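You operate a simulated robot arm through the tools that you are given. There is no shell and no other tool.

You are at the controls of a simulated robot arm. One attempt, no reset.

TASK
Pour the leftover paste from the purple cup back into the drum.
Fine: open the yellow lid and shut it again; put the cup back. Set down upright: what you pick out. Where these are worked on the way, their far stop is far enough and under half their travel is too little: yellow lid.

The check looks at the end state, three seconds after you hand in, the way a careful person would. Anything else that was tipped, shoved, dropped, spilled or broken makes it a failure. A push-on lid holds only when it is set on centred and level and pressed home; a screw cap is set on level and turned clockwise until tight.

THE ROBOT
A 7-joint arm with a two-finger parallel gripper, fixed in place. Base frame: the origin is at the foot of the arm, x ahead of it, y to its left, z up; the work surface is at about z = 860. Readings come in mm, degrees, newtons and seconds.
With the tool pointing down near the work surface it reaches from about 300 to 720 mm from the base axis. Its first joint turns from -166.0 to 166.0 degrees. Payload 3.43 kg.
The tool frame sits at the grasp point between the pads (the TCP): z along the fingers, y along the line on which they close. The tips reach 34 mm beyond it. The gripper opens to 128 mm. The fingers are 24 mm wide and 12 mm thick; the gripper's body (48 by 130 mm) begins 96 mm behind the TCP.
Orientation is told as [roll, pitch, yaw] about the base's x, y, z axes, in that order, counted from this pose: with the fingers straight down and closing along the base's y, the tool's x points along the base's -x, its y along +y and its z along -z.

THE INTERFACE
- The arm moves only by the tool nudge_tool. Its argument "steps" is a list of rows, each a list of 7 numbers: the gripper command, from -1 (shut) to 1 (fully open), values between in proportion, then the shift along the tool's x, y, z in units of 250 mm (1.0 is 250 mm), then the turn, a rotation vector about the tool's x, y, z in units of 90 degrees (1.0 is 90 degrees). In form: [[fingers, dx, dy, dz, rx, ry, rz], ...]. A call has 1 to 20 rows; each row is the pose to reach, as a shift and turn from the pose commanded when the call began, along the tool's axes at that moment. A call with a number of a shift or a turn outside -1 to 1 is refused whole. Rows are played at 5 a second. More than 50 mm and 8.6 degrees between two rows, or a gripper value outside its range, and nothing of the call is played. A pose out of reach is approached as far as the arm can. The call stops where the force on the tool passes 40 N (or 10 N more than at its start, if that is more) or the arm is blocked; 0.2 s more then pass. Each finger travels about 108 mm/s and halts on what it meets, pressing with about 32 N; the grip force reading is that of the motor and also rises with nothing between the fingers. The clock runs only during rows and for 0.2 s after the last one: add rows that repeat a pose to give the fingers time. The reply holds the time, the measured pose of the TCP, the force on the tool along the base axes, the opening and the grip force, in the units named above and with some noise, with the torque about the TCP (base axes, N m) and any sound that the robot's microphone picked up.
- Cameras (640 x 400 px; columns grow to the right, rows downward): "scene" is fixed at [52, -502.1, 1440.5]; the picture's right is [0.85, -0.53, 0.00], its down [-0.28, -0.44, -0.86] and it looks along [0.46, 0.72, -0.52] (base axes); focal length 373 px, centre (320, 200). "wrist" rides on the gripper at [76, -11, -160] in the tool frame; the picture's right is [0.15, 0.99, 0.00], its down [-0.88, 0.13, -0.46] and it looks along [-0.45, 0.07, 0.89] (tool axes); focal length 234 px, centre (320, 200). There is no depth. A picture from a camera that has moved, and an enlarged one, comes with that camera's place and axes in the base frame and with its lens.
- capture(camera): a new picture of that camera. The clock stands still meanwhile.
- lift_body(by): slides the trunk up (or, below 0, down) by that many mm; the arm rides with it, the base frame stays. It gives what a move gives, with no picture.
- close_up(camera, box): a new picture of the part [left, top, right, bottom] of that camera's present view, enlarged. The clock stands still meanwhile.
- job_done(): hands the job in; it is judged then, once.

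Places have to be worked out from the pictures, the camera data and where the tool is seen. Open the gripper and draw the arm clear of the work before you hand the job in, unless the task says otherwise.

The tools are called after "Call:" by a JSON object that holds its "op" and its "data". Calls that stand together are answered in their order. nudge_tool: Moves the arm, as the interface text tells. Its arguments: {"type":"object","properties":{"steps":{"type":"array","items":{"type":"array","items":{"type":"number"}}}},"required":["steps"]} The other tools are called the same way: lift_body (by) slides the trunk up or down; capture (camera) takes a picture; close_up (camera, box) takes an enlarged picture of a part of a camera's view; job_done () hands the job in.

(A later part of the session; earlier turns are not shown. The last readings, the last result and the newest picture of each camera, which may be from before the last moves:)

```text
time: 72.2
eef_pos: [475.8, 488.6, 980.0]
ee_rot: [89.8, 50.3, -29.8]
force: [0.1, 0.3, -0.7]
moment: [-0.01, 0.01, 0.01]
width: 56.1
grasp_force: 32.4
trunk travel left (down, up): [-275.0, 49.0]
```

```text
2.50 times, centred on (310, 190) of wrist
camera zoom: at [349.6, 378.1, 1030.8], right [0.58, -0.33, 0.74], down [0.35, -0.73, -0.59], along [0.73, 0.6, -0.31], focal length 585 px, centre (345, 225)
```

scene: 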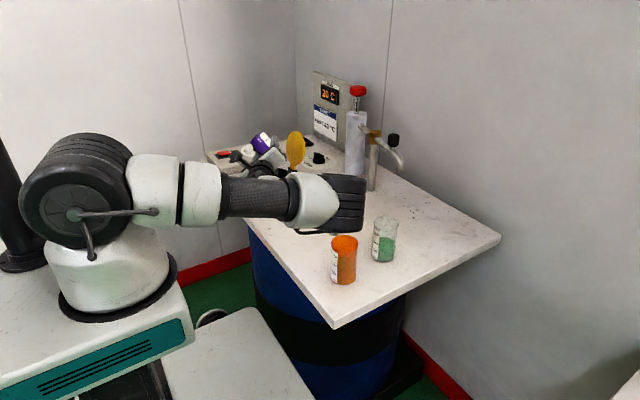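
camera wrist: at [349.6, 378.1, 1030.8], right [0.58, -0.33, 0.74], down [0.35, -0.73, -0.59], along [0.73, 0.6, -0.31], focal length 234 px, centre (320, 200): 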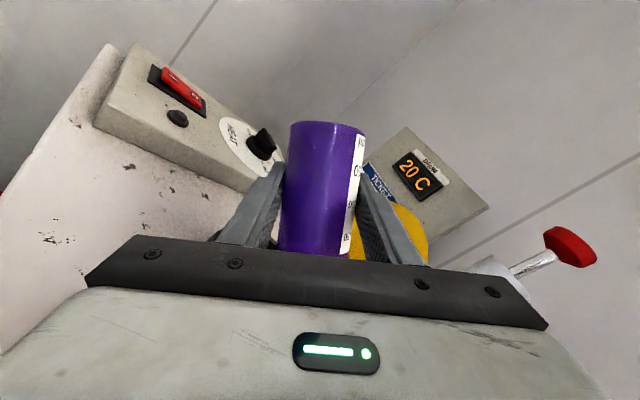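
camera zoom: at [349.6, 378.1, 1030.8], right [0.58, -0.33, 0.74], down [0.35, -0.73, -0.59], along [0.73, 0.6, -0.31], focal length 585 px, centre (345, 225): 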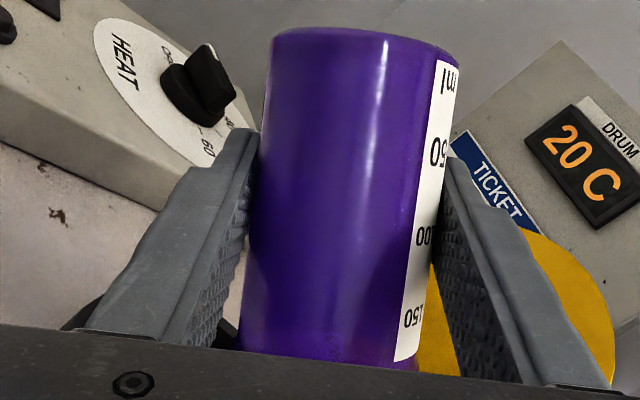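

The cup is inverted at about 136° over the neck with no visible spill. I'll hold so the paste drains fully.

Call:
{"op": "nudge_tool", "data": {"steps": [[-1, 0, 0, 0, 0, 0, 0], [-1, 0, 0, 0, 0, 0, 0], [-1, 0, 0, 0, 0, 0, 0], [-1, 0, 0, 0, 0, 0, 0], [-1, 0, 0, 0, 0, 0, 0], [-1, 0, 0, 0, 0, 0, 0], [-1, 0, 0, 0, 0, 0, 0], [-1, 0, 0, 0, 0, 0, 0], [-1, 0, 0, 0, 0, 0, 0], [-1, 0, 0, 0, 0, 0, 0], [-1, 0, 0, 0, 0, 0, 0], [-1, 0, 0, 0, 0, 0, 0], [-1, 0, 0, 0, 0, 0, 0], [-1, 0, 0, 0, 0, 0, 0], [-1, 0, 0, 0, 0, 0, 0], [-1, 0, 0, 0, 0, 0, 0], [-1, 0, 0, 0, 0, 0, 0], [-1, 0, 0, 0, 0, 0, 0], [-1, 0, 0, 0, 0, 0, 0], [-1, 0, 0, 0, 0, 0, 0]]}}

Call:
{"op": "close_up", "data": {"camera": "scene", "box": [200, 110, 340, 220]}}

```text
time: 76.4
eef_pos: [477.2, 489.3, 980.1]
ee_rot: [89.7, 50.4, -30.0]
force: [0.0, -0.6, 0.2]
moment: [-0.05, 0.0, -0.03]
width: 55.8
grasp_force: 32.4
trunk travel left (down, up): [-275.0, 49.0]
```

```text
3.64 times, centred on (270, 165) of scene
camera zoom: at [52.0, -502.1, 1440.5], right [0.85, -0.53, 0.0], down [-0.28, -0.44, -0.86], along [0.46, 0.72, -0.52], focal length 1356 px, centre (502, 327)
```

zoom: 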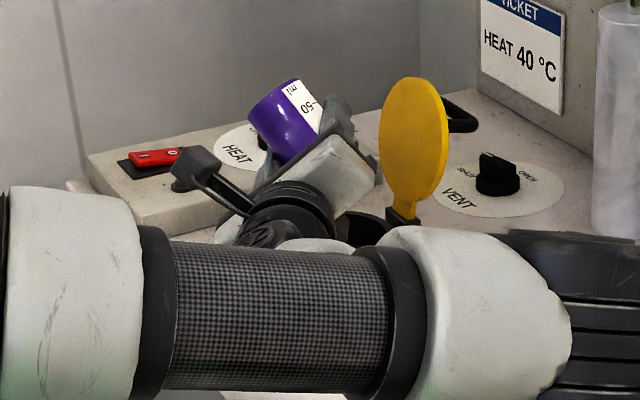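

The cup has stayed firm in the grip. To drain the last paste I'll roll 15° further with a small centring shift, and hold again.

Call:
{"op": "nudge_tool", "data": {"steps": [[-1, -0.008, 0.009, 0, 0, 0, 0.04], [-1, -0.016, 0.018, 0, 0, 0, 0.08], [-1, -0.023, 0.028, 0, 0, 0, 0.125], [-1, -0.031, 0.037, 0, 0, 0, 0.1667], [-1, -0.031, 0.037, 0, 0, 0, 0.1667], [-1, -0.031, 0.037, 0, 0, 0, 0.1667], [-1, -0.031, 0.037, 0, 0, 0, 0.1667], [-1, -0.031, 0.037, 0, 0, 0, 0.1667], [-1, -0.031, 0.037, 0, 0, 0, 0.1667], [-1, -0.031, 0.037, 0, 0, 0, 0.1667], [-1, -0.031, 0.037, 0, 0, 0, 0.1667], [-1, -0.031, 0.037, 0, 0, 0, 0.1667], [-1, -0.031, 0.037, 0, 0, 0, 0.1667], [-1, -0.031, 0.037, 0, 0, 0, 0.1667], [-1, -0.031, 0.037, 0, 0, 0, 0.1667], [-1, -0.031, 0.037, 0, 0, 0, 0.1667], [-1, -0.031, 0.037, 0, 0, 0, 0.1667], [-1, -0.031, 0.037, 0, 0, 0, 0.1667], [-1, -0.031, 0.037, 0, 0, 0, 0.1667], [-1, -0.031, 0.037, 0, 0, 0, 0.1667]]}}

Call:
{"op": "capture", "data": {"camera": "wrist"}}

Call:
{"op": "capture", "data": {"camera": "scene"}}

```text
time: 80.6
eef_pos: [486.7, 482.2, 980.0]
ee_rot: [89.5, 65.4, -30.1]
force: [-0.2, -0.5, 0.6]
moment: [0.0, 0.01, 0.01]
width: 55.9
grasp_force: 31.9
trunk travel left (down, up): [-275.0, 49.0]
```

```text
taken
camera wrist: at [372.8, 364.7, 1044.0], right [0.73, -0.41, 0.55], down [0.2, -0.64, -0.74], along [0.66, 0.65, -0.38], focal length 234 px, centre (320, 200)
```

wrist: 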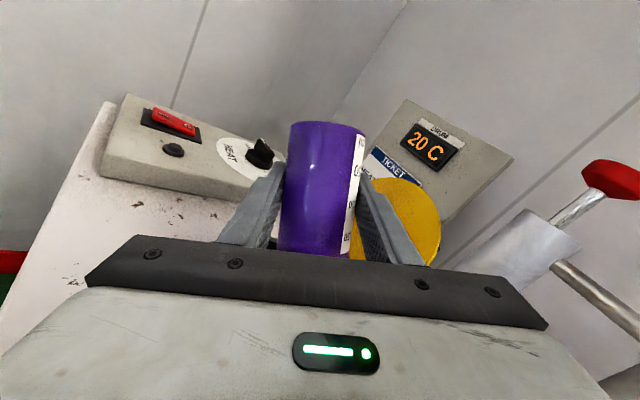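

```text
taken
```

scene: 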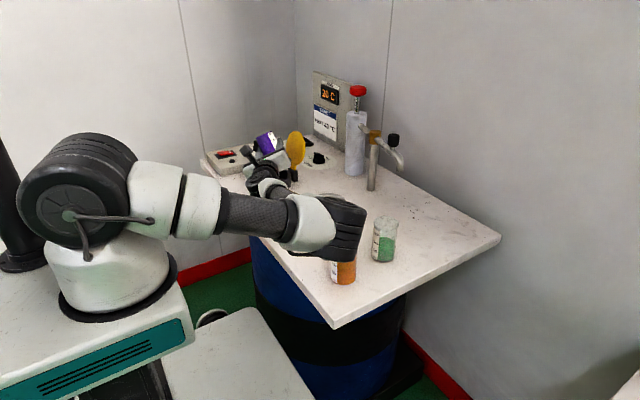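

Now I'll roll back, keeping the lip over the neck until the cup is level.

Call:
{"op": "nudge_tool", "data": {"steps": [[-1, 0.004, -0.0083, 0, 0, 0, -0.0722], [-1, 0.008, -0.0167, 0, 0, 0, -0.1444], [-1, 0.012, -0.025, 0, 0, 0, -0.2167], [-1, 0.016, -0.0334, 0, 0, 0, -0.2889], [-1, 0.02, -0.0417, 0, 0, 0, -0.3611], [-1, 0.023, -0.05, 0, 0, 0, -0.4333], [-1, 0.027, -0.0584, 0, 0, 0, -0.5055], [-1, 0.031, -0.0667, 0, 0, 0, -0.5778], [-1, 0.035, -0.075, 0, 0, 0, -0.65], [-1, 0.039, -0.0834, 0, 0, 0, -0.7222], [-1, 0.039, -0.0834, 0, 0, 0, -0.7222]]}}

Call:
{"op": "capture", "data": {"camera": "wrist"}}

Call:
{"op": "close_up", "data": {"camera": "wrist", "box": [80, 130, 280, 260]}}

```text
time: 83.0
eef_pos: [467.8, 493.7, 978.5]
ee_rot: [89.9, 0.2, -29.7]
force: [0.6, 0.6, -1.0]
moment: [0.01, -0.02, -0.02]
width: 56.3
grasp_force: 31.8
trunk travel left (down, up): [-275.0, 49.0]
```

```text
taken
camera wrist: at [323.7, 393.1, 968.7], right [-0.12, 0.07, 0.99], down [0.54, -0.83, 0.13], along [0.83, 0.55, 0.06], focal length 234 px, centre (320, 200)
```

wrist: 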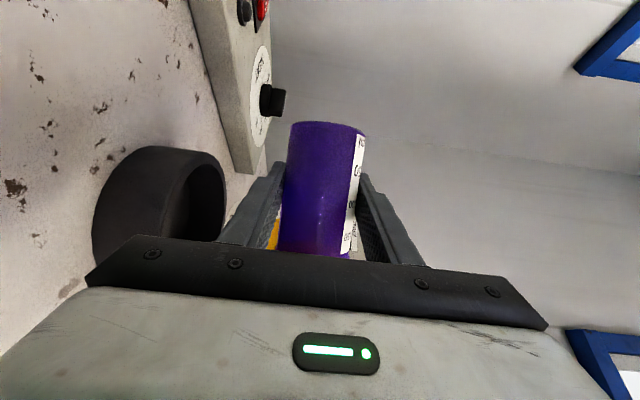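

```text
3.08 times, centred on (180, 195) of wrist
camera zoom: at [323.7, 393.1, 968.7], right [-0.12, 0.07, 0.99], down [0.54, -0.83, 0.13], along [0.83, 0.55, 0.06], focal length 720 px, centre (751, 215)
```

zoom: 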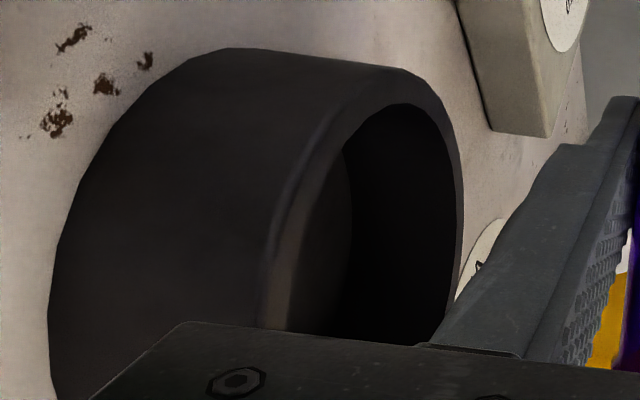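

No more flow at 90°, so the cup is drained and the neck looks clean. Rolling the rest of the way to upright while rising.

Call:
{"op": "nudge_tool", "data": {"steps": [[-1, 0, 0.025, 0, 0, 0, -0.0833], [-1, 0, 0.055, 0, 0, 0, -0.1667], [-1, 0, 0.085, 0, 0, 0, -0.25], [-1, 0, 0.115, 0, 0, 0, -0.3333], [-1, 0, 0.145, 0, 0, 0, -0.4167], [-1, 0, 0.175, 0, 0, 0, -0.5], [-1, 0, 0.205, 0, 0, 0, -0.5833], [-1, 0, 0.235, 0, 0, 0, -0.6667], [-1, 0, 0.265, 0, 0, 0, -0.75], [-1, 0, 0.295, 0, 0, 0, -0.8333], [-1, 0, 0.32, 0, 0, 0, -0.9167], [-1, 0, 0.34, 0, 0, 0, -1.0], [-1, 0, 0.34, 0, 0, 0, -1.0]]}}

Call:
{"op": "capture", "data": {"camera": "scene"}}

Call:
{"op": "capture", "data": {"camera": "wrist"}}

```text
time: 85.8
eef_pos: [467.3, 493.7, 1065.3]
ee_rot: [54.4, -89.8, 6.1]
force: [-0.1, 0.5, -0.2]
moment: [-0.01, 0.04, 0.0]
width: 55.9
grasp_force: 32.2
trunk travel left (down, up): [-275.0, 49.0]
```

```text
taken
```

scene: 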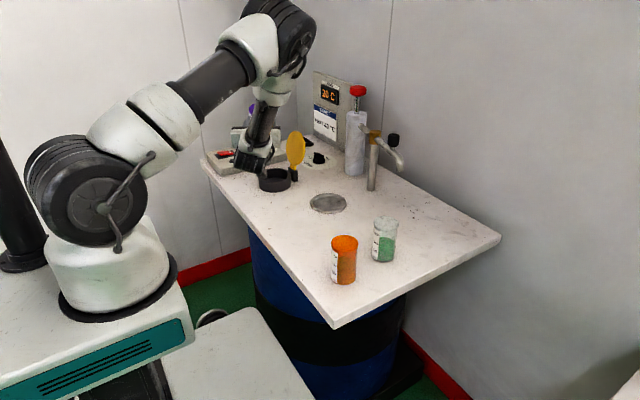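

```text
taken
camera wrist: at [399.1, 349.6, 989.3], right [-0.86, 0.49, -0.14], down [-0.33, -0.33, 0.88], along [0.38, 0.81, 0.45], focal length 234 px, centre (320, 200)
```

wrist: 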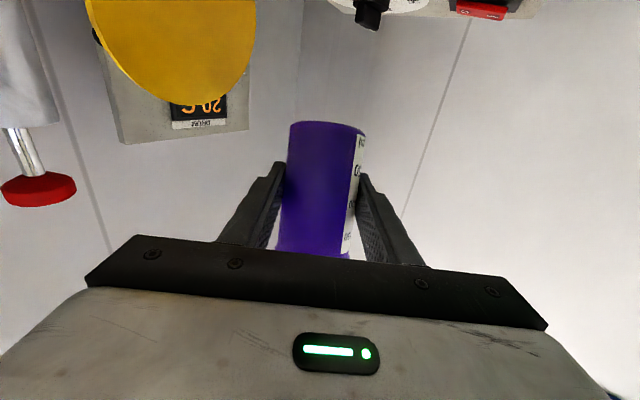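

The cup is upright again. Retracting to the earlier waypoint, pitching back to the original carrying attitude.

Call:
{"op": "nudge_tool", "data": {"steps": [[-1, -0.014, -0.027, -0.046, 0, 0.0222, 0], [-1, -0.028, -0.055, -0.092, 0, 0.0444, 0], [-1, -0.042, -0.082, -0.137, 0, 0.0667, 0], [-1, -0.056, -0.11, -0.183, 0, 0.0889, 0], [-1, -0.07, -0.137, -0.229, 0, 0.1111, 0], [-1, -0.084, -0.164, -0.275, 0, 0.1333, 0], [-1, -0.098, -0.192, -0.321, 0, 0.1556, 0], [-1, -0.112, -0.219, -0.366, 0, 0.1778, 0], [-1, -0.126, -0.247, -0.412, 0, 0.2, 0], [-1, -0.14, -0.274, -0.458, 0, 0.2222, 0], [-1, -0.14, -0.274, -0.458, 0, 0.2222, 0]]}}

Call:
{"op": "capture", "data": {"camera": "scene"}}

```text
time: 88.2
eef_pos: [471.1, 359.1, 1099.5]
ee_rot: [1.1, -69.7, 59.3]
force: [1.1, 0.5, -0.5]
moment: [-0.01, -0.03, 0.0]
width: 55.9
grasp_force: 31.9
trunk travel left (down, up): [-275.0, 49.0]
```

```text
taken
```

scene: 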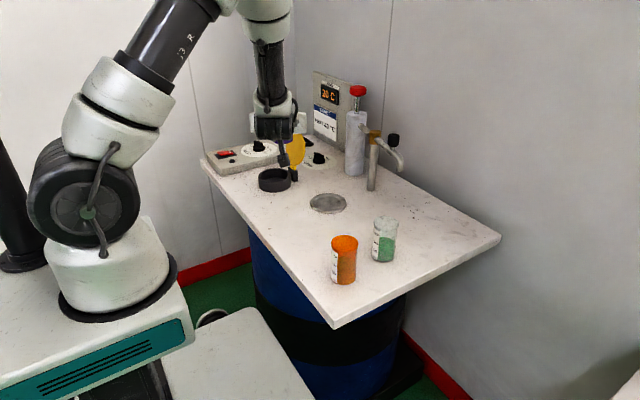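

Call:
{"op": "nudge_tool", "data": {"steps": [[-1, 0.006, -0.03, -0.022, 0, 0, 0], [-1, 0.018, -0.09, -0.066, 0, 0, 0], [-1, 0.033, -0.165, -0.121, 0, 0, 0], [-1, 0.05, -0.25, -0.183, 0, 0, 0], [-1, 0.066, -0.335, -0.245, 0, 0, 0], [-1, 0.083, -0.42, -0.307, 0, 0, 0], [-1, 0.1, -0.505, -0.369, 0, 0, 0], [-1, 0.117, -0.59, -0.431, 0, 0, 0], [-1, 0.132, -0.665, -0.486, 0, 0, 0], [-1, 0.141, -0.71, -0.519, 0, 0, 0], [-1, 0.144, -0.723, -0.529, 0, 0, 0], [-1, 0.144, -0.723, -0.529, 0, 0, 0]]}}

Call:
{"op": "capture", "data": {"camera": "scene"}}

```text
time: 90.8
eef_pos: [560.6, 152.0, 1111.1]
ee_rot: [1.0, -69.8, 59.5]
force: [0.4, 0.1, -0.9]
moment: [-0.04, 0.01, 0.0]
width: 55.7
grasp_force: 32.3
trunk travel left (down, up): [-275.0, 49.0]
```

```text
taken
```

scene: 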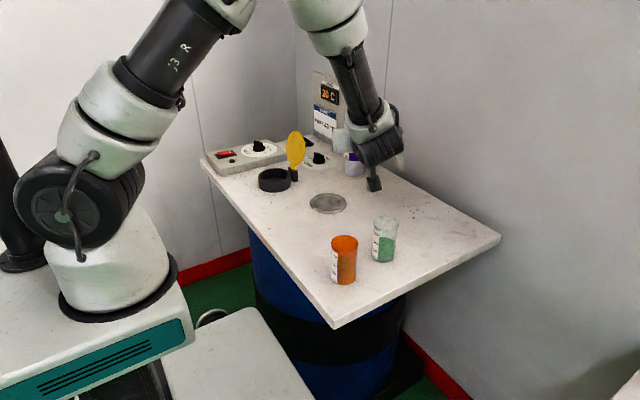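

Call:
{"op": "nudge_tool", "data": {"steps": [[-1, 0.013, -0.028, -0.011, 0, 0, 0], [-1, 0.042, -0.09, -0.037, 0, 0, 0], [-1, 0.079, -0.168, -0.068, 0, 0, 0], [-1, 0.12, -0.255, -0.104, 0, 0, 0], [-1, 0.161, -0.342, -0.139, 0, 0, 0], [-1, 0.202, -0.43, -0.175, 0, 0, 0], [-1, 0.243, -0.517, -0.21, 0, 0, 0], [-1, 0.28, -0.597, -0.243, 0, 0, 0], [-1, 0.308, -0.656, -0.267, 0, 0, 0], [-1, 0.323, -0.688, -0.28, 0, 0, 0], [-1, 0.323, -0.688, -0.28, 0, 0, 0], [-1, 0.323, -0.688, -0.28, 0, 0, 0]]}}

Call:
{"op": "capture", "data": {"camera": "wrist"}}

Call:
{"op": "close_up", "data": {"camera": "scene", "box": [360, 120, 540, 260]}}

```text
time: 93.4
eef_pos: [663.5, -14.3, 1058.2]
ee_rot: [1.0, -69.8, 59.3]
force: [0.3, -0.3, 0.2]
moment: [0.01, 0.01, 0.01]
width: 55.7
grasp_force: 31.9
trunk travel left (down, up): [-275.0, 49.0]
```

```text
taken
camera wrist: at [587.0, -171.8, 1041.3], right [-0.89, 0.45, -0.13], down [-0.17, -0.05, 0.98], along [0.43, 0.89, 0.12], focal length 234 px, centre (320, 200)
```

wrist: 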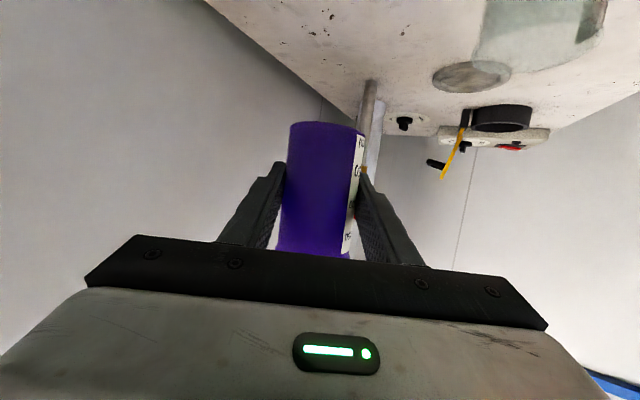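

```text
2.86 times, centred on (450, 190) of scene
camera zoom: at [52.0, -502.1, 1440.5], right [0.85, -0.53, 0.0], down [-0.28, -0.44, -0.86], along [0.46, 0.72, -0.52], focal length 1066 px, centre (-51, 229)
```

zoom: 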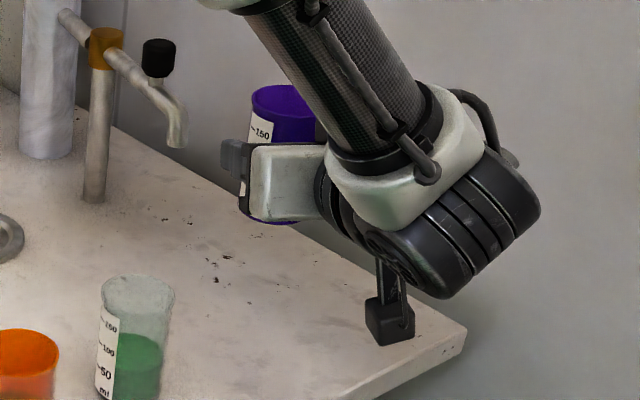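

Comparing the cup's position in the grip with how it was at pickup, to know the set-down height.

Call:
{"op": "close_up", "data": {"camera": "wrist", "box": [240, 100, 400, 270]}}

Call:
{"op": "close_up", "data": {"camera": "scene", "box": [420, 140, 460, 170]}}

```text
2.35 times, centred on (320, 185) of wrist
camera zoom: at [587.0, -171.8, 1041.3], right [-0.89, 0.45, -0.13], down [-0.17, -0.05, 0.98], along [0.43, 0.89, 0.12], focal length 551 px, centre (320, 235)
```

zoom: 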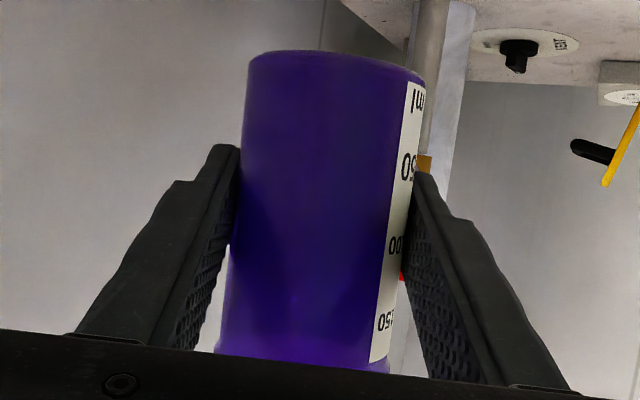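

```text
13.33 times, centred on (440, 155) of scene
camera zoom: at [52.0, -502.1, 1440.5], right [0.85, -0.53, 0.0], down [-0.28, -0.44, -0.86], along [0.46, 0.72, -0.52], focal length 4972 px, centre (-1280, 800)
```

zoom: 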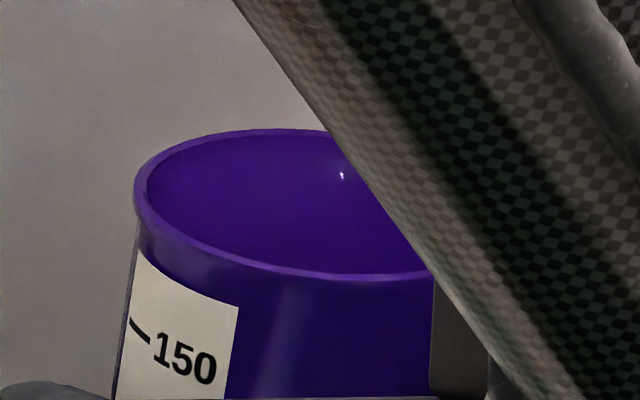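

The grip has shifted by less than 1 mm. Lowering to just above the table at the original spot.

Call:
{"op": "nudge_tool", "data": {"steps": [[-1, 0.04, 0, 0.015, 0, 0, 0], [-1, 0.12, -0.001, 0.044, 0, 0, 0], [-1, 0.21, -0.0015, 0.077, 0, 0, 0], [-1, 0.3, -0.002, 0.11, 0, 0, 0], [-1, 0.38, -0.003, 0.14, 0, 0, 0], [-1, 0.45, -0.0035, 0.1655, 0, 0, 0], [-1, 0.5, -0.004, 0.184, 0, 0, 0], [-1, 0.53, -0.004, 0.195, 0, 0, 0], [-1, 0.55, -0.0043, 0.2023, 0, 0, 0], [-1, 0.559, -0.0043, 0.2056, 0, 0, 0], [-1, 0.559, -0.0043, 0.2056, 0, 0, 0]]}}

Call:
{"op": "close_up", "data": {"camera": "wrist", "box": [240, 100, 400, 270]}}

```text
time: 95.8
eef_pos: [665.2, -15.1, 909.2]
ee_rot: [0.9, -69.8, 59.5]
force: [0.4, -0.1, -0.5]
moment: [-0.01, -0.03, -0.01]
width: 55.7
grasp_force: 31.6
trunk travel left (down, up): [-275.0, 49.0]
```

```text
2.35 times, centred on (320, 185) of wrist
camera zoom: at [587.0, -172.6, 892.0], right [-0.89, 0.45, -0.13], down [-0.17, -0.05, 0.98], along [0.43, 0.89, 0.12], focal length 551 px, centre (320, 235)
```

zoom: 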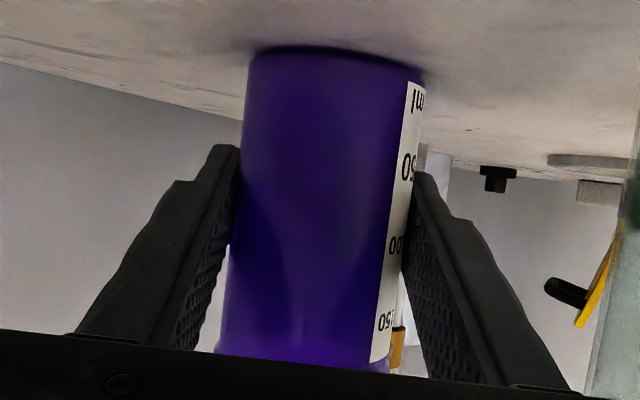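

No contact yet. I'll creep down about 1.2 mm and read the force.

Call:
{"op": "nudge_tool", "data": {"steps": [[-1, 0.0023, 0, 0.0008, 0, 0, 0], [-1, 0.0045, 0, 0.0017, 0, 0, 0], [-1, 0.0045, 0, 0.0017, 0, 0, 0]]}}

```text
time: 96.6
eef_pos: [663.9, -14.6, 907.4]
ee_rot: [1.0, -69.8, 59.4]
force: [-0.1, 0.2, -0.3]
moment: [-0.01, 0.01, 0.01]
width: 55.7
grasp_force: 32.0
trunk travel left (down, up): [-275.0, 49.0]
```

Call:
{"op": "nudge_tool", "data": {"steps": [[-1, 0.0019, 0, 0.0007, 0, 0, 0], [-1, 0.0038, 0, 0.0014, 0, 0, 0], [-1, 0.0038, 0, 0.0014, 0, 0, 0]]}}

```text
time: 97.4
eef_pos: [662.3, -14.8, 906.7]
ee_rot: [0.8, -69.8, 59.7]
force: [-0.6, -0.9, 5.9]
moment: [0.04, 0.17, 0.02]
width: 55.7
grasp_force: 32.2
trunk travel left (down, up): [-275.0, 49.0]
```

Contact with the table at 5.9 N; the cup is down. Opening the fingers gently.

Call:
{"op": "nudge_tool", "data": {"steps": [[-0.11, 0, 0, 0, 0, 0, 0], [-0.08, 0, 0, 0, 0, 0, 0], [-0.04, 0, 0, 0, 0, 0, 0], [0.03, 0, 0, 0, 0, 0, 0], [0.12, 0, 0, 0, 0, 0, 0], [0.25, 0, 0, 0, 0, 0, 0], [0.4, 0, 0, 0, 0, 0, 0], [0.4, 0, 0, 0, 0, 0, 0]]}}

Call:
{"op": "close_up", "data": {"camera": "wrist", "box": [240, 100, 400, 270]}}

Call:
{"op": "close_up", "data": {"camera": "scene", "box": [360, 180, 500, 290]}}

```text
time: 99.2
eef_pos: [662.9, -15.2, 908.1]
ee_rot: [0.9, -69.9, 59.4]
force: [-0.1, -0.3, -0.8]
moment: [0.04, -0.03, 0.0]
width: 89.5
grasp_force: 0.1
trunk travel left (down, up): [-275.0, 49.0]
```

```text
2.35 times, centred on (320, 185) of wrist
camera zoom: at [587.0, -172.5, 890.1], right [-0.89, 0.45, -0.13], down [-0.17, -0.05, 0.98], along [0.43, 0.89, 0.12], focal length 551 px, centre (320, 235)
```

zoom: 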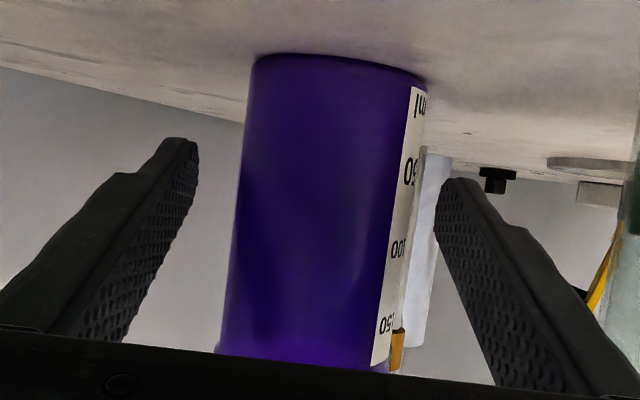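

```text
3.64 times, centred on (430, 235) of scene
camera zoom: at [52.0, -502.1, 1440.5], right [0.85, -0.53, 0.0], down [-0.28, -0.44, -0.86], along [0.46, 0.72, -0.52], focal length 1356 px, centre (-80, 73)
```

zoom: 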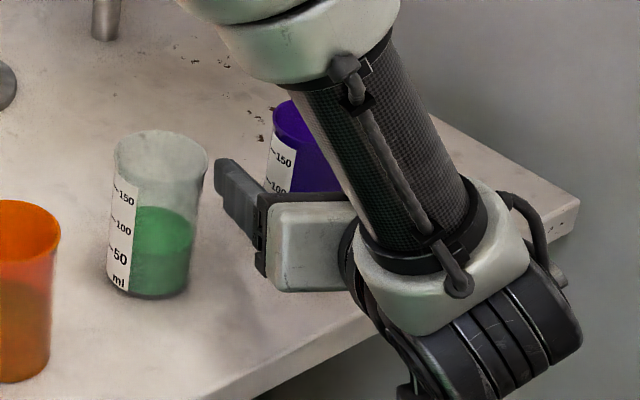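

The cup stands upright and free. Backing straight out along the tool axis.

Call:
{"op": "nudge_tool", "data": {"steps": [[0.4, 0, 0, -0.04, 0, 0, 0], [0.4, 0, 0, -0.1, 0, 0, 0], [0.4, 0, 0, -0.18, 0, 0, 0], [0.4, 0, 0, -0.27, 0, 0, 0], [0.4, 0, 0, -0.36, 0, 0, 0], [0.4, 0, 0, -0.45, 0, 0, 0], [0.4, 0, 0, -0.54, 0, 0, 0], [0.4, 0, 0, -0.54, 0, 0, 0]]}}

Call:
{"op": "capture", "data": {"camera": "wrist"}}

Call:
{"op": "capture", "data": {"camera": "scene"}}

```text
time: 101.0
eef_pos: [601.6, -124.8, 953.4]
ee_rot: [1.0, -69.9, 59.4]
force: [0.2, 0.5, -0.2]
moment: [0.03, -0.01, 0.01]
width: 89.6
grasp_force: 0.1
trunk travel left (down, up): [-275.0, 49.0]
```

```text
taken
camera wrist: at [525.4, -282.7, 936.6], right [-0.89, 0.45, -0.13], down [-0.17, -0.05, 0.98], along [0.43, 0.89, 0.12], focal length 234 px, centre (320, 200)
```

wrist: 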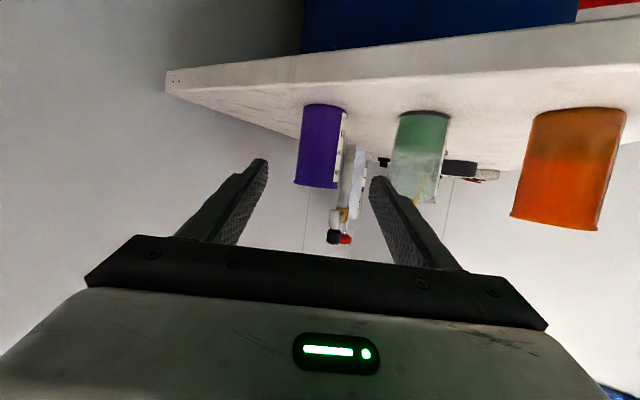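

```text
taken
```

scene: 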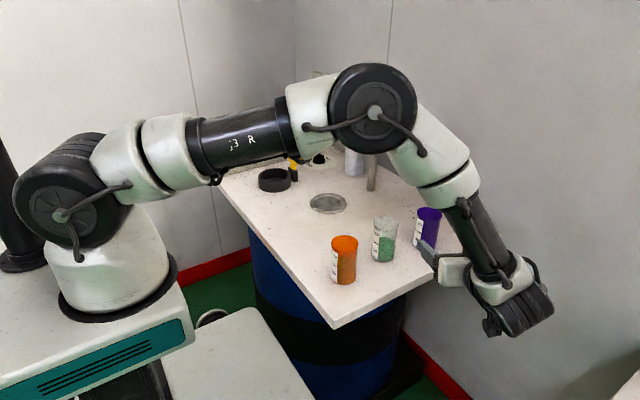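

The purple cup is back in place and upright. Now raising the arm vertically first and then back over towards the lid.

Call:
{"op": "nudge_tool", "data": {"steps": [[0.4, -0.125, 0.001, -0.046, 0, 0, 0], [0.4, -0.25, 0.002, -0.092, 0, 0, 0], [0.4, -0.375, 0.003, -0.138, 0, 0, 0], [0.4, -0.45, 0.07, -0.1, 0, 0, 0], [0.4, -0.525, 0.14, -0.055, 0, 0, 0], [0.4, -0.6, 0.21, -0.01, 0, 0, 0], [0.4, -0.675, 0.28, 0.035, 0, 0, 0], [0.4, -0.75, 0.357, 0.077, 0, 0, 0], [0.4, -0.75, 0.357, 0.077, 0, 0, 0]]}}

Call:
{"op": "capture", "data": {"camera": "scene"}}

```text
time: 103.0
eef_pos: [566.1, -8.1, 1122.8]
ee_rot: [1.0, -69.8, 59.4]
force: [0.1, 0.2, -0.1]
moment: [-0.01, -0.04, -0.01]
width: 89.5
grasp_force: 0.1
trunk travel left (down, up): [-275.0, 49.0]
```

```text
taken
```

scene: 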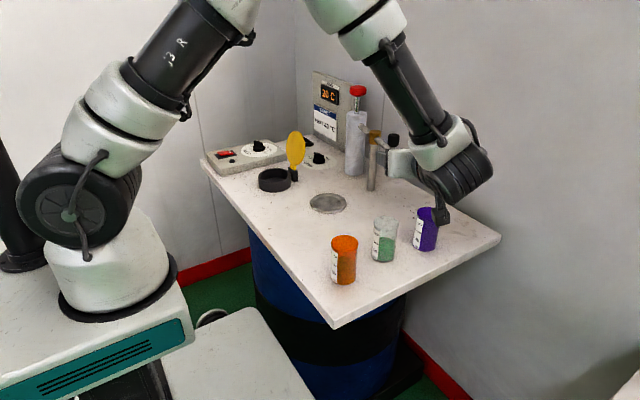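

Everything is in place. Now I'll return towards the lid, pitching the tool back down to the attitude I used for the handle.

Call:
{"op": "nudge_tool", "data": {"steps": [[0.3, -0.039, 0.067, 0.072, 0, 0.0444, 0], [0.2, -0.077, 0.133, 0.143, 0, 0.0889, 0], [0.1, -0.116, 0.2, 0.215, 0, 0.1333, 0], [0, -0.154, 0.266, 0.286, 0, 0.1778, 0], [-0.2, -0.193, 0.333, 0.358, 0, 0.2222, 0], [-0.4, -0.232, 0.399, 0.43, 0, 0.2667, 0], [-0.5, -0.27, 0.466, 0.501, 0, 0.3111, 0], [-0.6, -0.309, 0.532, 0.573, 0, 0.3556, 0], [-0.625, -0.347, 0.599, 0.644, 0, 0.4, 0], [-0.625, -0.386, 0.665, 0.716, 0, 0.4444, 0], [-0.625, -0.386, 0.665, 0.716, 0, 0.4444, 0]]}}

Call:
{"op": "capture", "data": {"camera": "scene"}}

Call:
{"op": "capture", "data": {"camera": "wrist"}}

```text
time: 105.4
eef_pos: [520.6, 248.3, 1153.3]
ee_rot: [0.4, -29.8, 60.1]
force: [-0.9, 0.3, 0.1]
moment: [0.01, 0.01, -0.02]
width: 24.0
grasp_force: 0.1
trunk travel left (down, up): [-275.0, 49.0]
```

```text
taken
```

scene: 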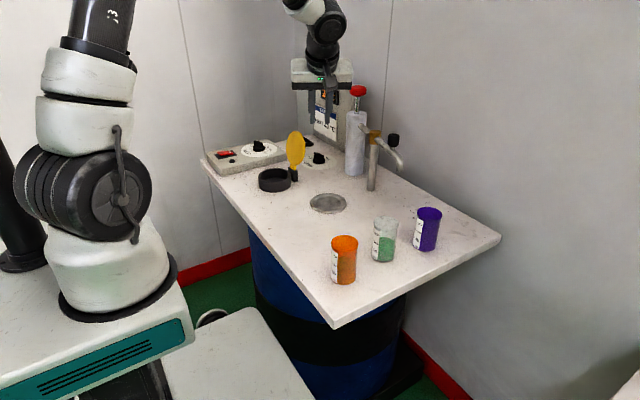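

```text
taken
camera wrist: at [460.6, 117.0, 1253.4], right [-0.92, 0.38, -0.07], down [0.16, 0.53, 0.83], along [0.35, 0.76, -0.55], focal length 234 px, centre (320, 200)
```

wrist: 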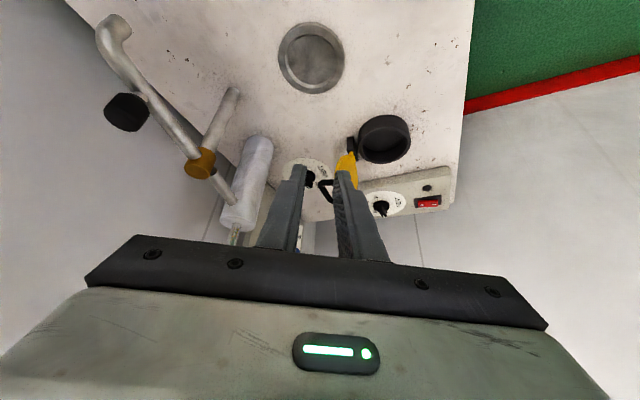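

A quick check for spills and the purple cup's interior while the scene view is clear.

Call:
{"op": "close_up", "data": {"camera": "scene", "box": [320, 190, 460, 290]}}

Call:
{"op": "close_up", "data": {"camera": "scene", "box": [220, 110, 350, 210]}}

Call:
{"op": "close_up", "data": {"camera": "wrist", "box": [330, 90, 430, 190]}}

```text
4.00 times, centred on (390, 240) of scene
camera zoom: at [52.0, -502.1, 1440.5], right [0.85, -0.53, 0.0], down [-0.28, -0.44, -0.86], along [0.46, 0.72, -0.52], focal length 1492 px, centre (40, 40)
```

zoom: 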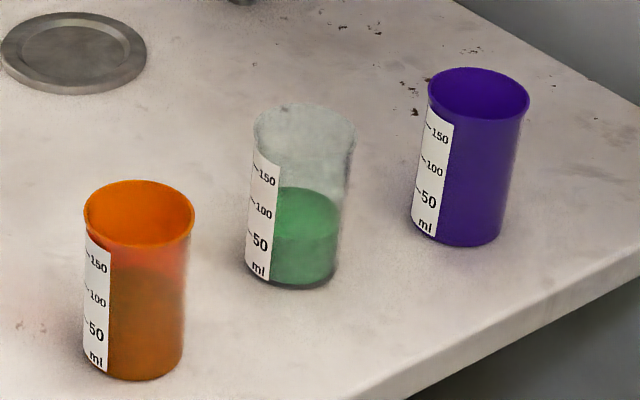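

```text
4.00 times, centred on (285, 160) of scene
camera zoom: at [52.0, -502.1, 1440.5], right [0.85, -0.53, 0.0], down [-0.28, -0.44, -0.86], along [0.46, 0.72, -0.52], focal length 1492 px, centre (460, 360)
```

zoom: 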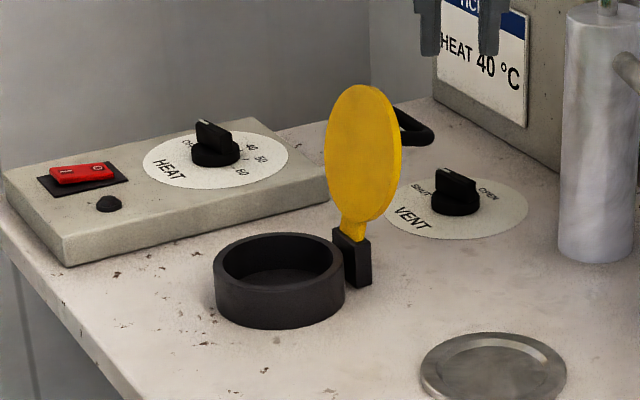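

```text
4.00 times, centred on (380, 140) of wrist
camera zoom: at [460.6, 117.0, 1253.4], right [-0.92, 0.38, -0.07], down [0.16, 0.53, 0.83], along [0.35, 0.76, -0.55], focal length 937 px, centre (80, 440)
```

zoom: 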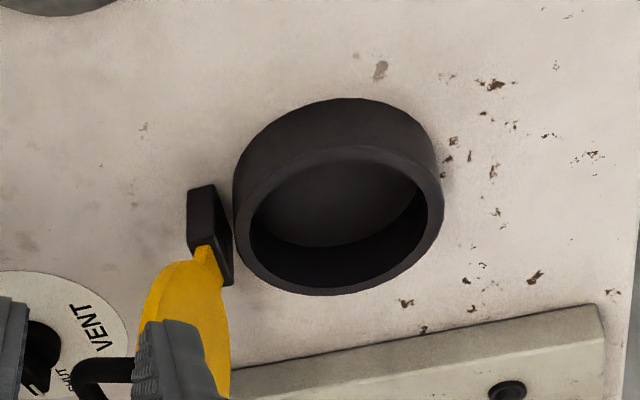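

No spills are visible. Before shutting the lid I'll glance into the purple cup from the earlier high viewpoint to confirm it is empty.

Call:
{"op": "nudge_tool", "data": {"steps": [[-0.625, 0.115, -0.075, -0.061, 0, 0, 0], [-0.625, 0.23, -0.15, -0.121, 0, 0, 0], [-0.625, 0.345, -0.225, -0.182, 0, 0, 0], [-0.625, 0.46, -0.3, -0.243, 0, 0, 0], [-0.625, 0.575, -0.375, -0.303, 0, 0, 0], [-0.625, 0.69, -0.45, -0.364, 0, 0, 0], [-0.625, 0.805, -0.525, -0.424, 0, 0, 0], [-0.625, 0.92, -0.6, -0.485, 0, 0, 0], [-0.625, 0.92, -0.6, -0.485, 0, 0, 0]]}}

Call:
{"op": "close_up", "data": {"camera": "wrist", "box": [215, 60, 305, 145]}}

Call:
{"op": "close_up", "data": {"camera": "wrist", "box": [200, 10, 460, 170]}}

```text
time: 107.4
eef_pos: [523.6, -51.5, 1143.3]
ee_rot: [0.3, -29.9, 60.1]
force: [-0.2, -0.1, -0.7]
moment: [0.02, -0.01, 0.02]
width: 24.0
grasp_force: 0.2
trunk travel left (down, up): [-275.0, 49.0]
```

```text
4.71 times, centred on (260, 102) of wrist
camera zoom: at [462.6, -183.7, 1243.5], right [-0.92, 0.38, -0.07], down [0.16, 0.53, 0.83], along [0.35, 0.76, -0.55], focal length 1102 px, centre (602, 659)
```

zoom: 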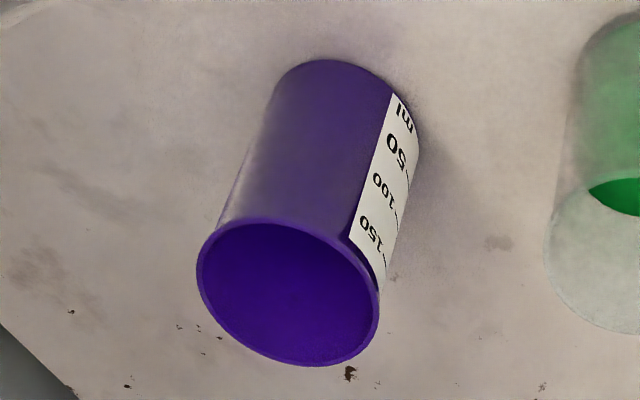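

```text
2.46 times, centred on (330, 90) of wrist
camera zoom: at [462.6, -183.7, 1243.5], right [-0.92, 0.38, -0.07], down [0.16, 0.53, 0.83], along [0.35, 0.76, -0.55], focal length 576 px, centre (295, 471)
```

zoom: 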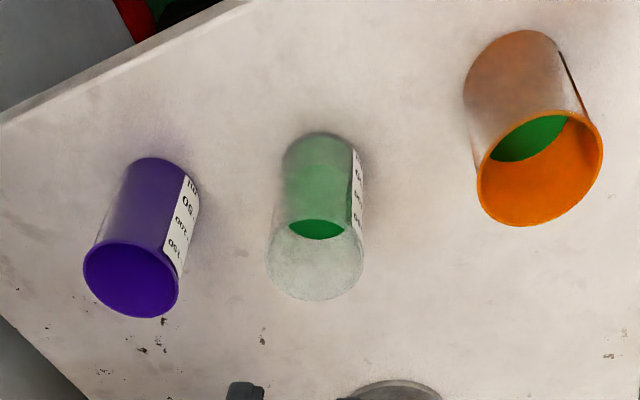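

The paste sliver is gone and the visible inside walls are clean. I'll move for a steeper look to see the cup's floor too.

Call:
{"op": "nudge_tool", "data": {"steps": [[-0.625, -0.102, -0.061, 0.059, 0, 0, 0], [-0.625, -0.205, -0.122, 0.118, 0, 0, 0], [-0.625, -0.307, -0.183, 0.178, 0, 0, 0], [-0.625, -0.41, -0.244, 0.237, 0, 0, 0], [-0.625, -0.512, -0.305, 0.296, 0, 0, 0], [-0.625, -0.512, -0.305, 0.296, 0, 0, 0]]}}

Call:
{"op": "capture", "data": {"camera": "wrist"}}

```text
time: 108.8
eef_pos: [660.8, 38.9, 1141.7]
ee_rot: [0.4, -29.8, 60.1]
force: [0.8, -0.3, -1.2]
moment: [0.0, -0.03, 0.02]
width: 23.9
grasp_force: 0.1
trunk travel left (down, up): [-275.0, 49.0]
```

```text
taken
camera wrist: at [601.5, -92.1, 1242.1], right [-0.92, 0.38, -0.07], down [0.16, 0.53, 0.83], along [0.35, 0.76, -0.55], focal length 234 px, centre (320, 200)
```

wrist: 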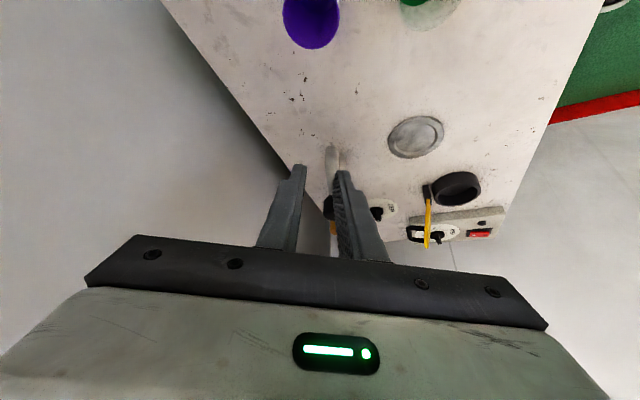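

Call:
{"op": "close_up", "data": {"camera": "wrist", "box": [270, 0, 360, 60]}}

Call:
{"op": "close_up", "data": {"camera": "wrist", "box": [390, 150, 510, 260]}}

```text
6.67 times, centred on (315, 30) of wrist
camera zoom: at [601.5, -92.1, 1242.1], right [-0.92, 0.38, -0.07], down [0.16, 0.53, 0.83], along [0.35, 0.76, -0.55], focal length 1561 px, centre (353, 1333)
```

zoom: 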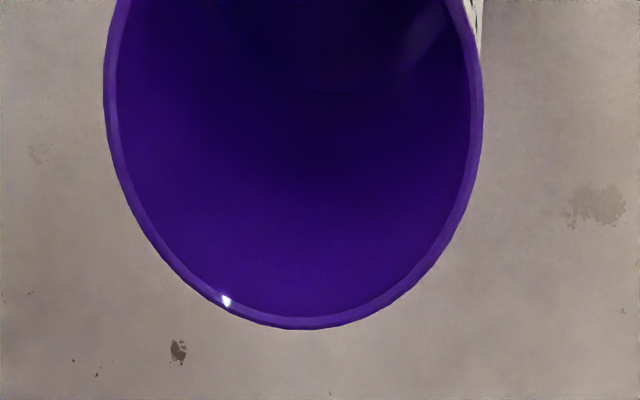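

```text
3.64 times, centred on (450, 205) of wrist
camera zoom: at [601.5, -92.1, 1242.1], right [-0.92, 0.38, -0.07], down [0.16, 0.53, 0.83], along [0.35, 0.76, -0.55], focal length 852 px, centre (-153, 182)
```

zoom: 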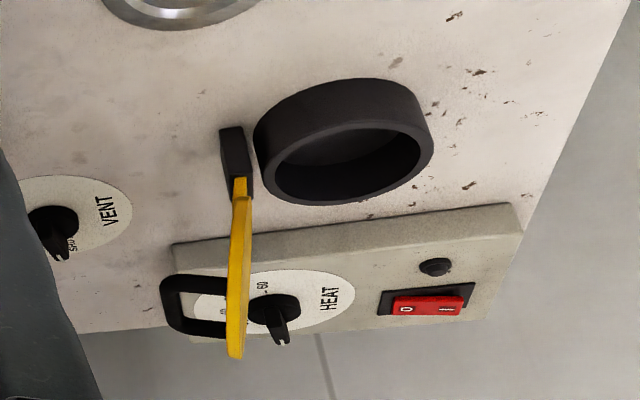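

The cup's floor is clean too, so it is empty. Back to the waypoint near the lid to shut it.

Call:
{"op": "nudge_tool", "data": {"steps": [[-0.625, -0.051, 0.113, 0.024, 0, 0, 0], [-0.625, -0.102, 0.226, 0.047, 0, 0, 0], [-0.625, -0.153, 0.339, 0.071, 0, 0, 0], [-0.625, -0.204, 0.452, 0.094, 0, 0, 0], [-0.625, -0.255, 0.566, 0.118, 0, 0, 0], [-0.625, -0.306, 0.679, 0.142, 0, 0, 0], [-0.625, -0.357, 0.792, 0.165, 0, 0, 0], [-0.625, -0.408, 0.905, 0.189, 0, 0, 0], [-0.625, -0.408, 0.905, 0.189, 0, 0, 0]]}}

```text
time: 110.8
eef_pos: [520.2, 247.1, 1153.1]
ee_rot: [0.4, -29.9, 60.0]
force: [-0.2, 0.1, 0.6]
moment: [0.01, -0.02, 0.02]
width: 24.3
grasp_force: 0.1
trunk travel left (down, up): [-275.0, 49.0]
```

Call:
{"op": "nudge_tool", "data": {"steps": [[-0.625, -0.075, -0.007, 0.068, -0.0238, 0, -0.0412], [-0.625, -0.151, -0.013, 0.135, -0.0476, 0, -0.0825], [-0.625, -0.226, -0.02, 0.203, -0.0714, 0, -0.1237], [-0.625, -0.301, -0.026, 0.27, -0.0953, 0, -0.165], [-0.625, -0.376, -0.033, 0.338, -0.1191, 0, -0.2062], [-0.625, -0.452, -0.039, 0.405, -0.1429, 0, -0.2475], [-0.625, -0.527, -0.046, 0.473, -0.1667, 0, -0.2887], [-0.625, -0.527, -0.046, 0.473, -0.1667, 0, -0.2887]]}}

Call:
{"op": "capture", "data": {"camera": "wrist"}}

Call:
{"op": "close_up", "data": {"camera": "scene", "box": [230, 60, 370, 200]}}

```text
time: 112.6
eef_pos: [616.4, 392.8, 1116.1]
ee_rot: [0.5, -30.0, 89.9]
force: [0.6, -0.2, -0.3]
moment: [0.03, -0.03, -0.02]
width: 24.0
grasp_force: 0.0
trunk travel left (down, up): [-275.0, 49.0]
```

```text
taken
camera wrist: at [630.9, 248.2, 1215.2], right [-0.99, -0.13, -0.07], down [-0.13, 0.53, 0.84], along [-0.08, 0.84, -0.54], focal length 234 px, centre (320, 200)
```

wrist: 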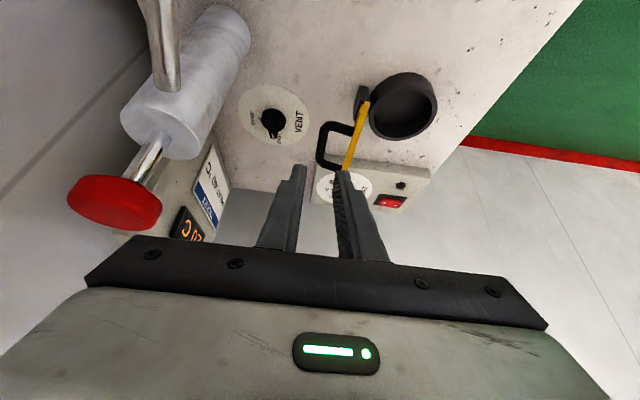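

```text
2.86 times, centred on (300, 130) of scene
camera zoom: at [52.0, -502.1, 1440.5], right [0.85, -0.53, 0.0], down [-0.28, -0.44, -0.86], along [0.46, 0.72, -0.52], focal length 1066 px, centre (377, 400)
```

zoom: 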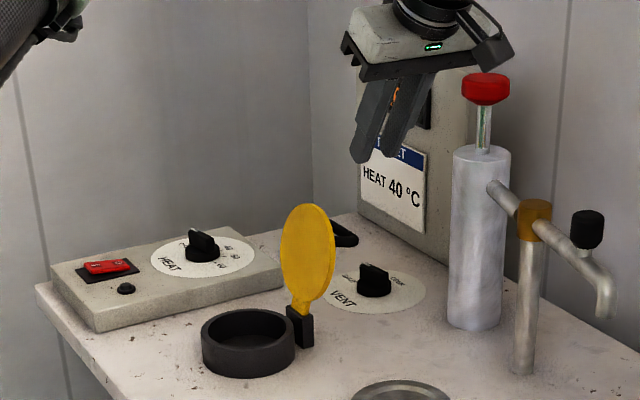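

Call:
{"op": "close_up", "data": {"camera": "wrist", "box": [260, 90, 400, 200]}}

```text
3.64 times, centred on (330, 145) of wrist
camera zoom: at [630.9, 248.2, 1215.2], right [-0.99, -0.13, -0.07], down [-0.13, 0.53, 0.84], along [-0.08, 0.84, -0.54], focal length 852 px, centre (284, 400)
```

zoom: 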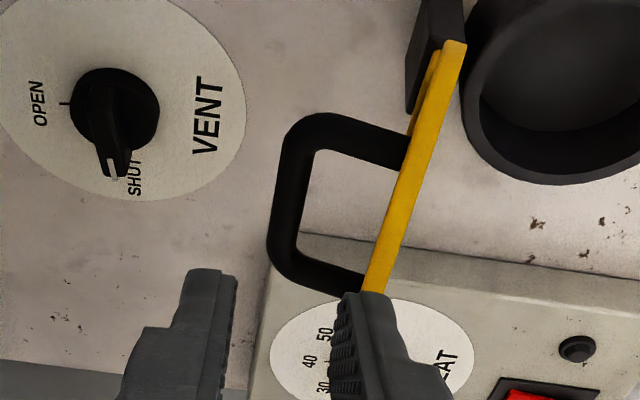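

The bar sits between the finger line as expected, 3 mm off centre, and the lid rests at its stop. I'll slide back in along the finger axis with the 24 mm gap, watching force.

Call:
{"op": "nudge_tool", "data": {"steps": [[-0.625, 0, 0, 0.1, 0, 0, 0], [-0.625, 0, 0, 0.19, 0, 0, 0], [-0.625, 0, 0, 0.26, 0, 0, 0], [-0.625, 0, 0, 0.32, 0, 0, 0], [-0.625, 0, 0, 0.37, 0, 0, 0], [-0.625, 0, 0, 0.42, 0, 0, 0], [-0.625, 0, 0, 0.47, 0, 0, 0], [-0.625, 0, 0, 0.52, 0, 0, 0], [-0.625, 0, 0, 0.572, 0, 0, 0], [-0.625, 0, 0, 0.572, 0, 0, 0]]}}

Call:
{"op": "close_up", "data": {"camera": "wrist", "box": [250, 50, 530, 260]}}

Call:
{"op": "close_up", "data": {"camera": "scene", "box": [240, 80, 360, 190]}}

```text
time: 114.8
eef_pos: [614.4, 464.1, 992.4]
ee_rot: [0.4, -30.0, 90.1]
force: [0.4, 0.7, -0.4]
moment: [-0.01, -0.01, -0.01]
width: 24.2
grasp_force: 0.3
trunk travel left (down, up): [-275.0, 49.0]
```

```text
1.90 times, centred on (390, 155) of wrist
camera zoom: at [629.0, 319.6, 1091.6], right [-0.99, -0.13, -0.07], down [-0.13, 0.53, 0.84], along [-0.08, 0.84, -0.54], focal length 446 px, centre (187, 286)
```

zoom: 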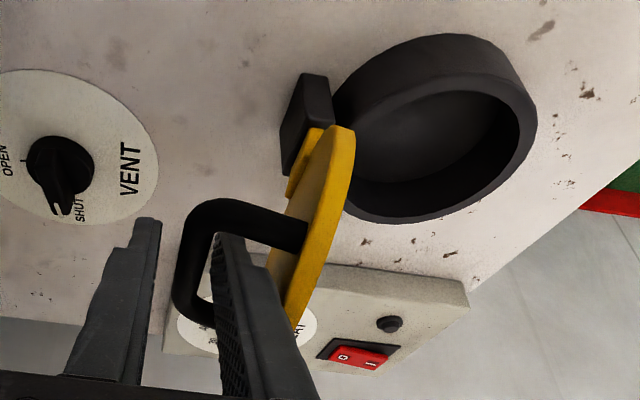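

```text
3.64 times, centred on (300, 135) of scene
camera zoom: at [52.0, -502.1, 1440.5], right [0.85, -0.53, 0.0], down [-0.28, -0.44, -0.86], along [0.46, 0.72, -0.52], focal length 1356 px, centre (393, 436)
```

zoom: 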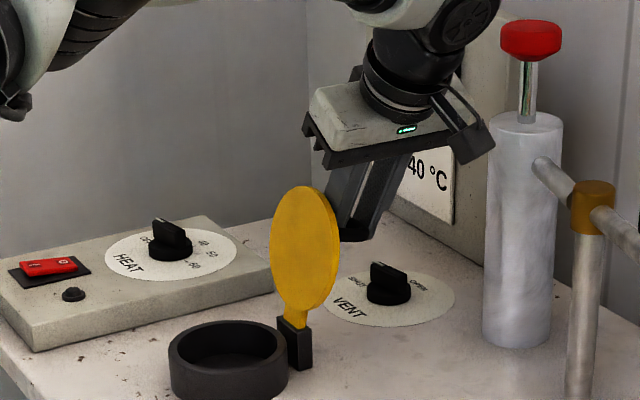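

The fingers are around the bar with zero force. Closing on it.

Call:
{"op": "nudge_tool", "data": {"steps": [[-0.72, 0, 0.004, 0, 0, 0, 0], [-0.85, 0, 0.006, 0, 0, 0, 0], [-1, 0, 0.006, 0, 0, 0, 0], [-1, 0, 0.006, 0, 0, 0, 0]]}}

```text
time: 115.8
eef_pos: [613.7, 465.0, 992.1]
ee_rot: [0.6, -29.8, 90.0]
force: [-0.2, 1.7, 0.1]
moment: [0.14, -0.08, -1.26]
width: 11.5
grasp_force: 45.6
trunk travel left (down, up): [-275.0, 49.0]
```

Gripped. Now I'll reverse the arc, first bringing the lid to about 70°.

Call:
{"op": "nudge_tool", "data": {"steps": [[-1, -0.0062, 0.0164, -0.0107, 0, 0, 0], [-1, -0.0106, 0.0304, -0.0184, 0, 0, 0], [-1, -0.015, 0.0444, -0.026, 0, 0, 0], [-1, -0.0189, 0.0592, -0.0328, 0, 0, 0], [-1, -0.0228, 0.074, -0.0395, 0, 0, 0], [-1, -0.026, 0.0892, -0.045, 0, 0, 0], [-1, -0.0292, 0.1044, -0.0506, 0, 0, 0], [-1, -0.0317, 0.1204, -0.0549, 0, 0, 0], [-1, -0.0342, 0.1364, -0.0592, 0, 0, 0], [-1, -0.036, 0.1526, -0.0624, 0, 0, 0], [-1, -0.0378, 0.1688, -0.0655, 0, 0, 0], [-1, -0.0388, 0.1852, -0.0672, 0, 0, 0], [-1, -0.0398, 0.2016, -0.0689, 0, 0, 0], [-1, -0.0402, 0.2182, -0.0696, 0, 0, 0], [-1, -0.0406, 0.2348, -0.0703, 0, 0, 0], [-1, -0.0406, 0.2348, -0.0703, 0, 0, 0]]}}

Call:
{"op": "close_up", "data": {"camera": "scene", "box": [230, 90, 350, 200]}}

```text
time: 119.2
eef_pos: [554.3, 463.7, 1013.1]
ee_rot: [0.5, -30.0, 90.2]
force: [0.5, 1.5, 0.9]
moment: [0.49, -0.11, -1.29]
width: 11.4
grasp_force: 45.0
trunk travel left (down, up): [-275.0, 49.0]
```

```text
3.64 times, centred on (290, 145) of scene
camera zoom: at [52.0, -502.1, 1440.5], right [0.85, -0.53, 0.0], down [-0.28, -0.44, -0.86], along [0.46, 0.72, -0.52], focal length 1356 px, centre (429, 400)
```

zoom: 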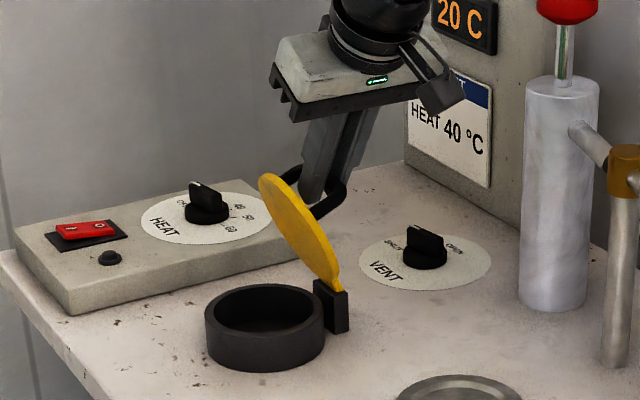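

Forces remain near zero at about 70°. Continuing down to about 30°.

Call:
{"op": "nudge_tool", "data": {"steps": [[-1, 0.0004, 0.0166, 0.0007, 0, 0, 0], [-1, 0.0008, 0.0332, 0.0014, 0, 0, 0], [-1, 0.0018, 0.0496, 0.0031, 0, 0, 0], [-1, 0.0028, 0.066, 0.0048, 0, 0, 0], [-1, 0.0046, 0.0822, 0.008, 0, 0, 0], [-1, 0.0064, 0.0984, 0.0111, 0, 0, 0], [-1, 0.0089, 0.1144, 0.0154, 0, 0, 0], [-1, 0.0114, 0.1304, 0.0197, 0, 0, 0], [-1, 0.0146, 0.1456, 0.0253, 0, 0, 0], [-1, 0.0178, 0.1608, 0.0308, 0, 0, 0], [-1, 0.0217, 0.1756, 0.0376, 0, 0, 0], [-1, 0.0256, 0.1904, 0.0443, 0, 0, 0], [-1, 0.03, 0.2044, 0.052, 0, 0, 0], [-1, 0.0344, 0.2184, 0.0596, 0, 0, 0], [-1, 0.0395, 0.2316, 0.0684, 0, 0, 0], [-1, 0.0446, 0.2448, 0.0772, 0, 0, 0], [-1, 0.0446, 0.2448, 0.0772, 0, 0, 0]]}}

Call:
{"op": "close_up", "data": {"camera": "scene", "box": [230, 110, 330, 200]}}

```text
time: 122.8
eef_pos: [494.3, 463.3, 991.9]
ee_rot: [0.5, -30.0, 90.1]
force: [0.4, 4.1, -0.1]
moment: [0.42, -0.12, -1.06]
width: 11.3
grasp_force: 45.0
trunk travel left (down, up): [-275.0, 49.0]
```

```text
4.44 times, centred on (280, 155) of scene
camera zoom: at [52.0, -502.1, 1440.5], right [0.85, -0.53, 0.0], down [-0.28, -0.44, -0.86], along [0.46, 0.72, -0.52], focal length 1657 px, centre (498, 400)
```

zoom: 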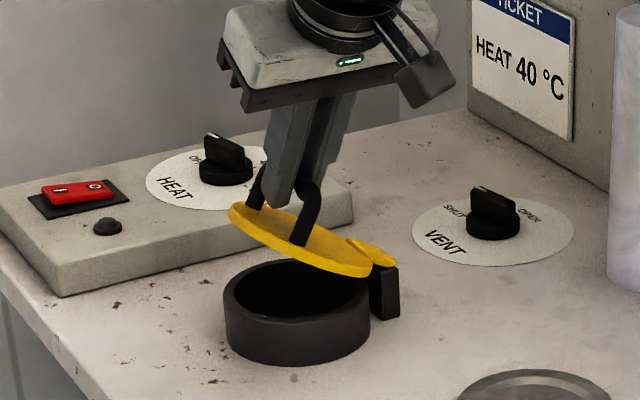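

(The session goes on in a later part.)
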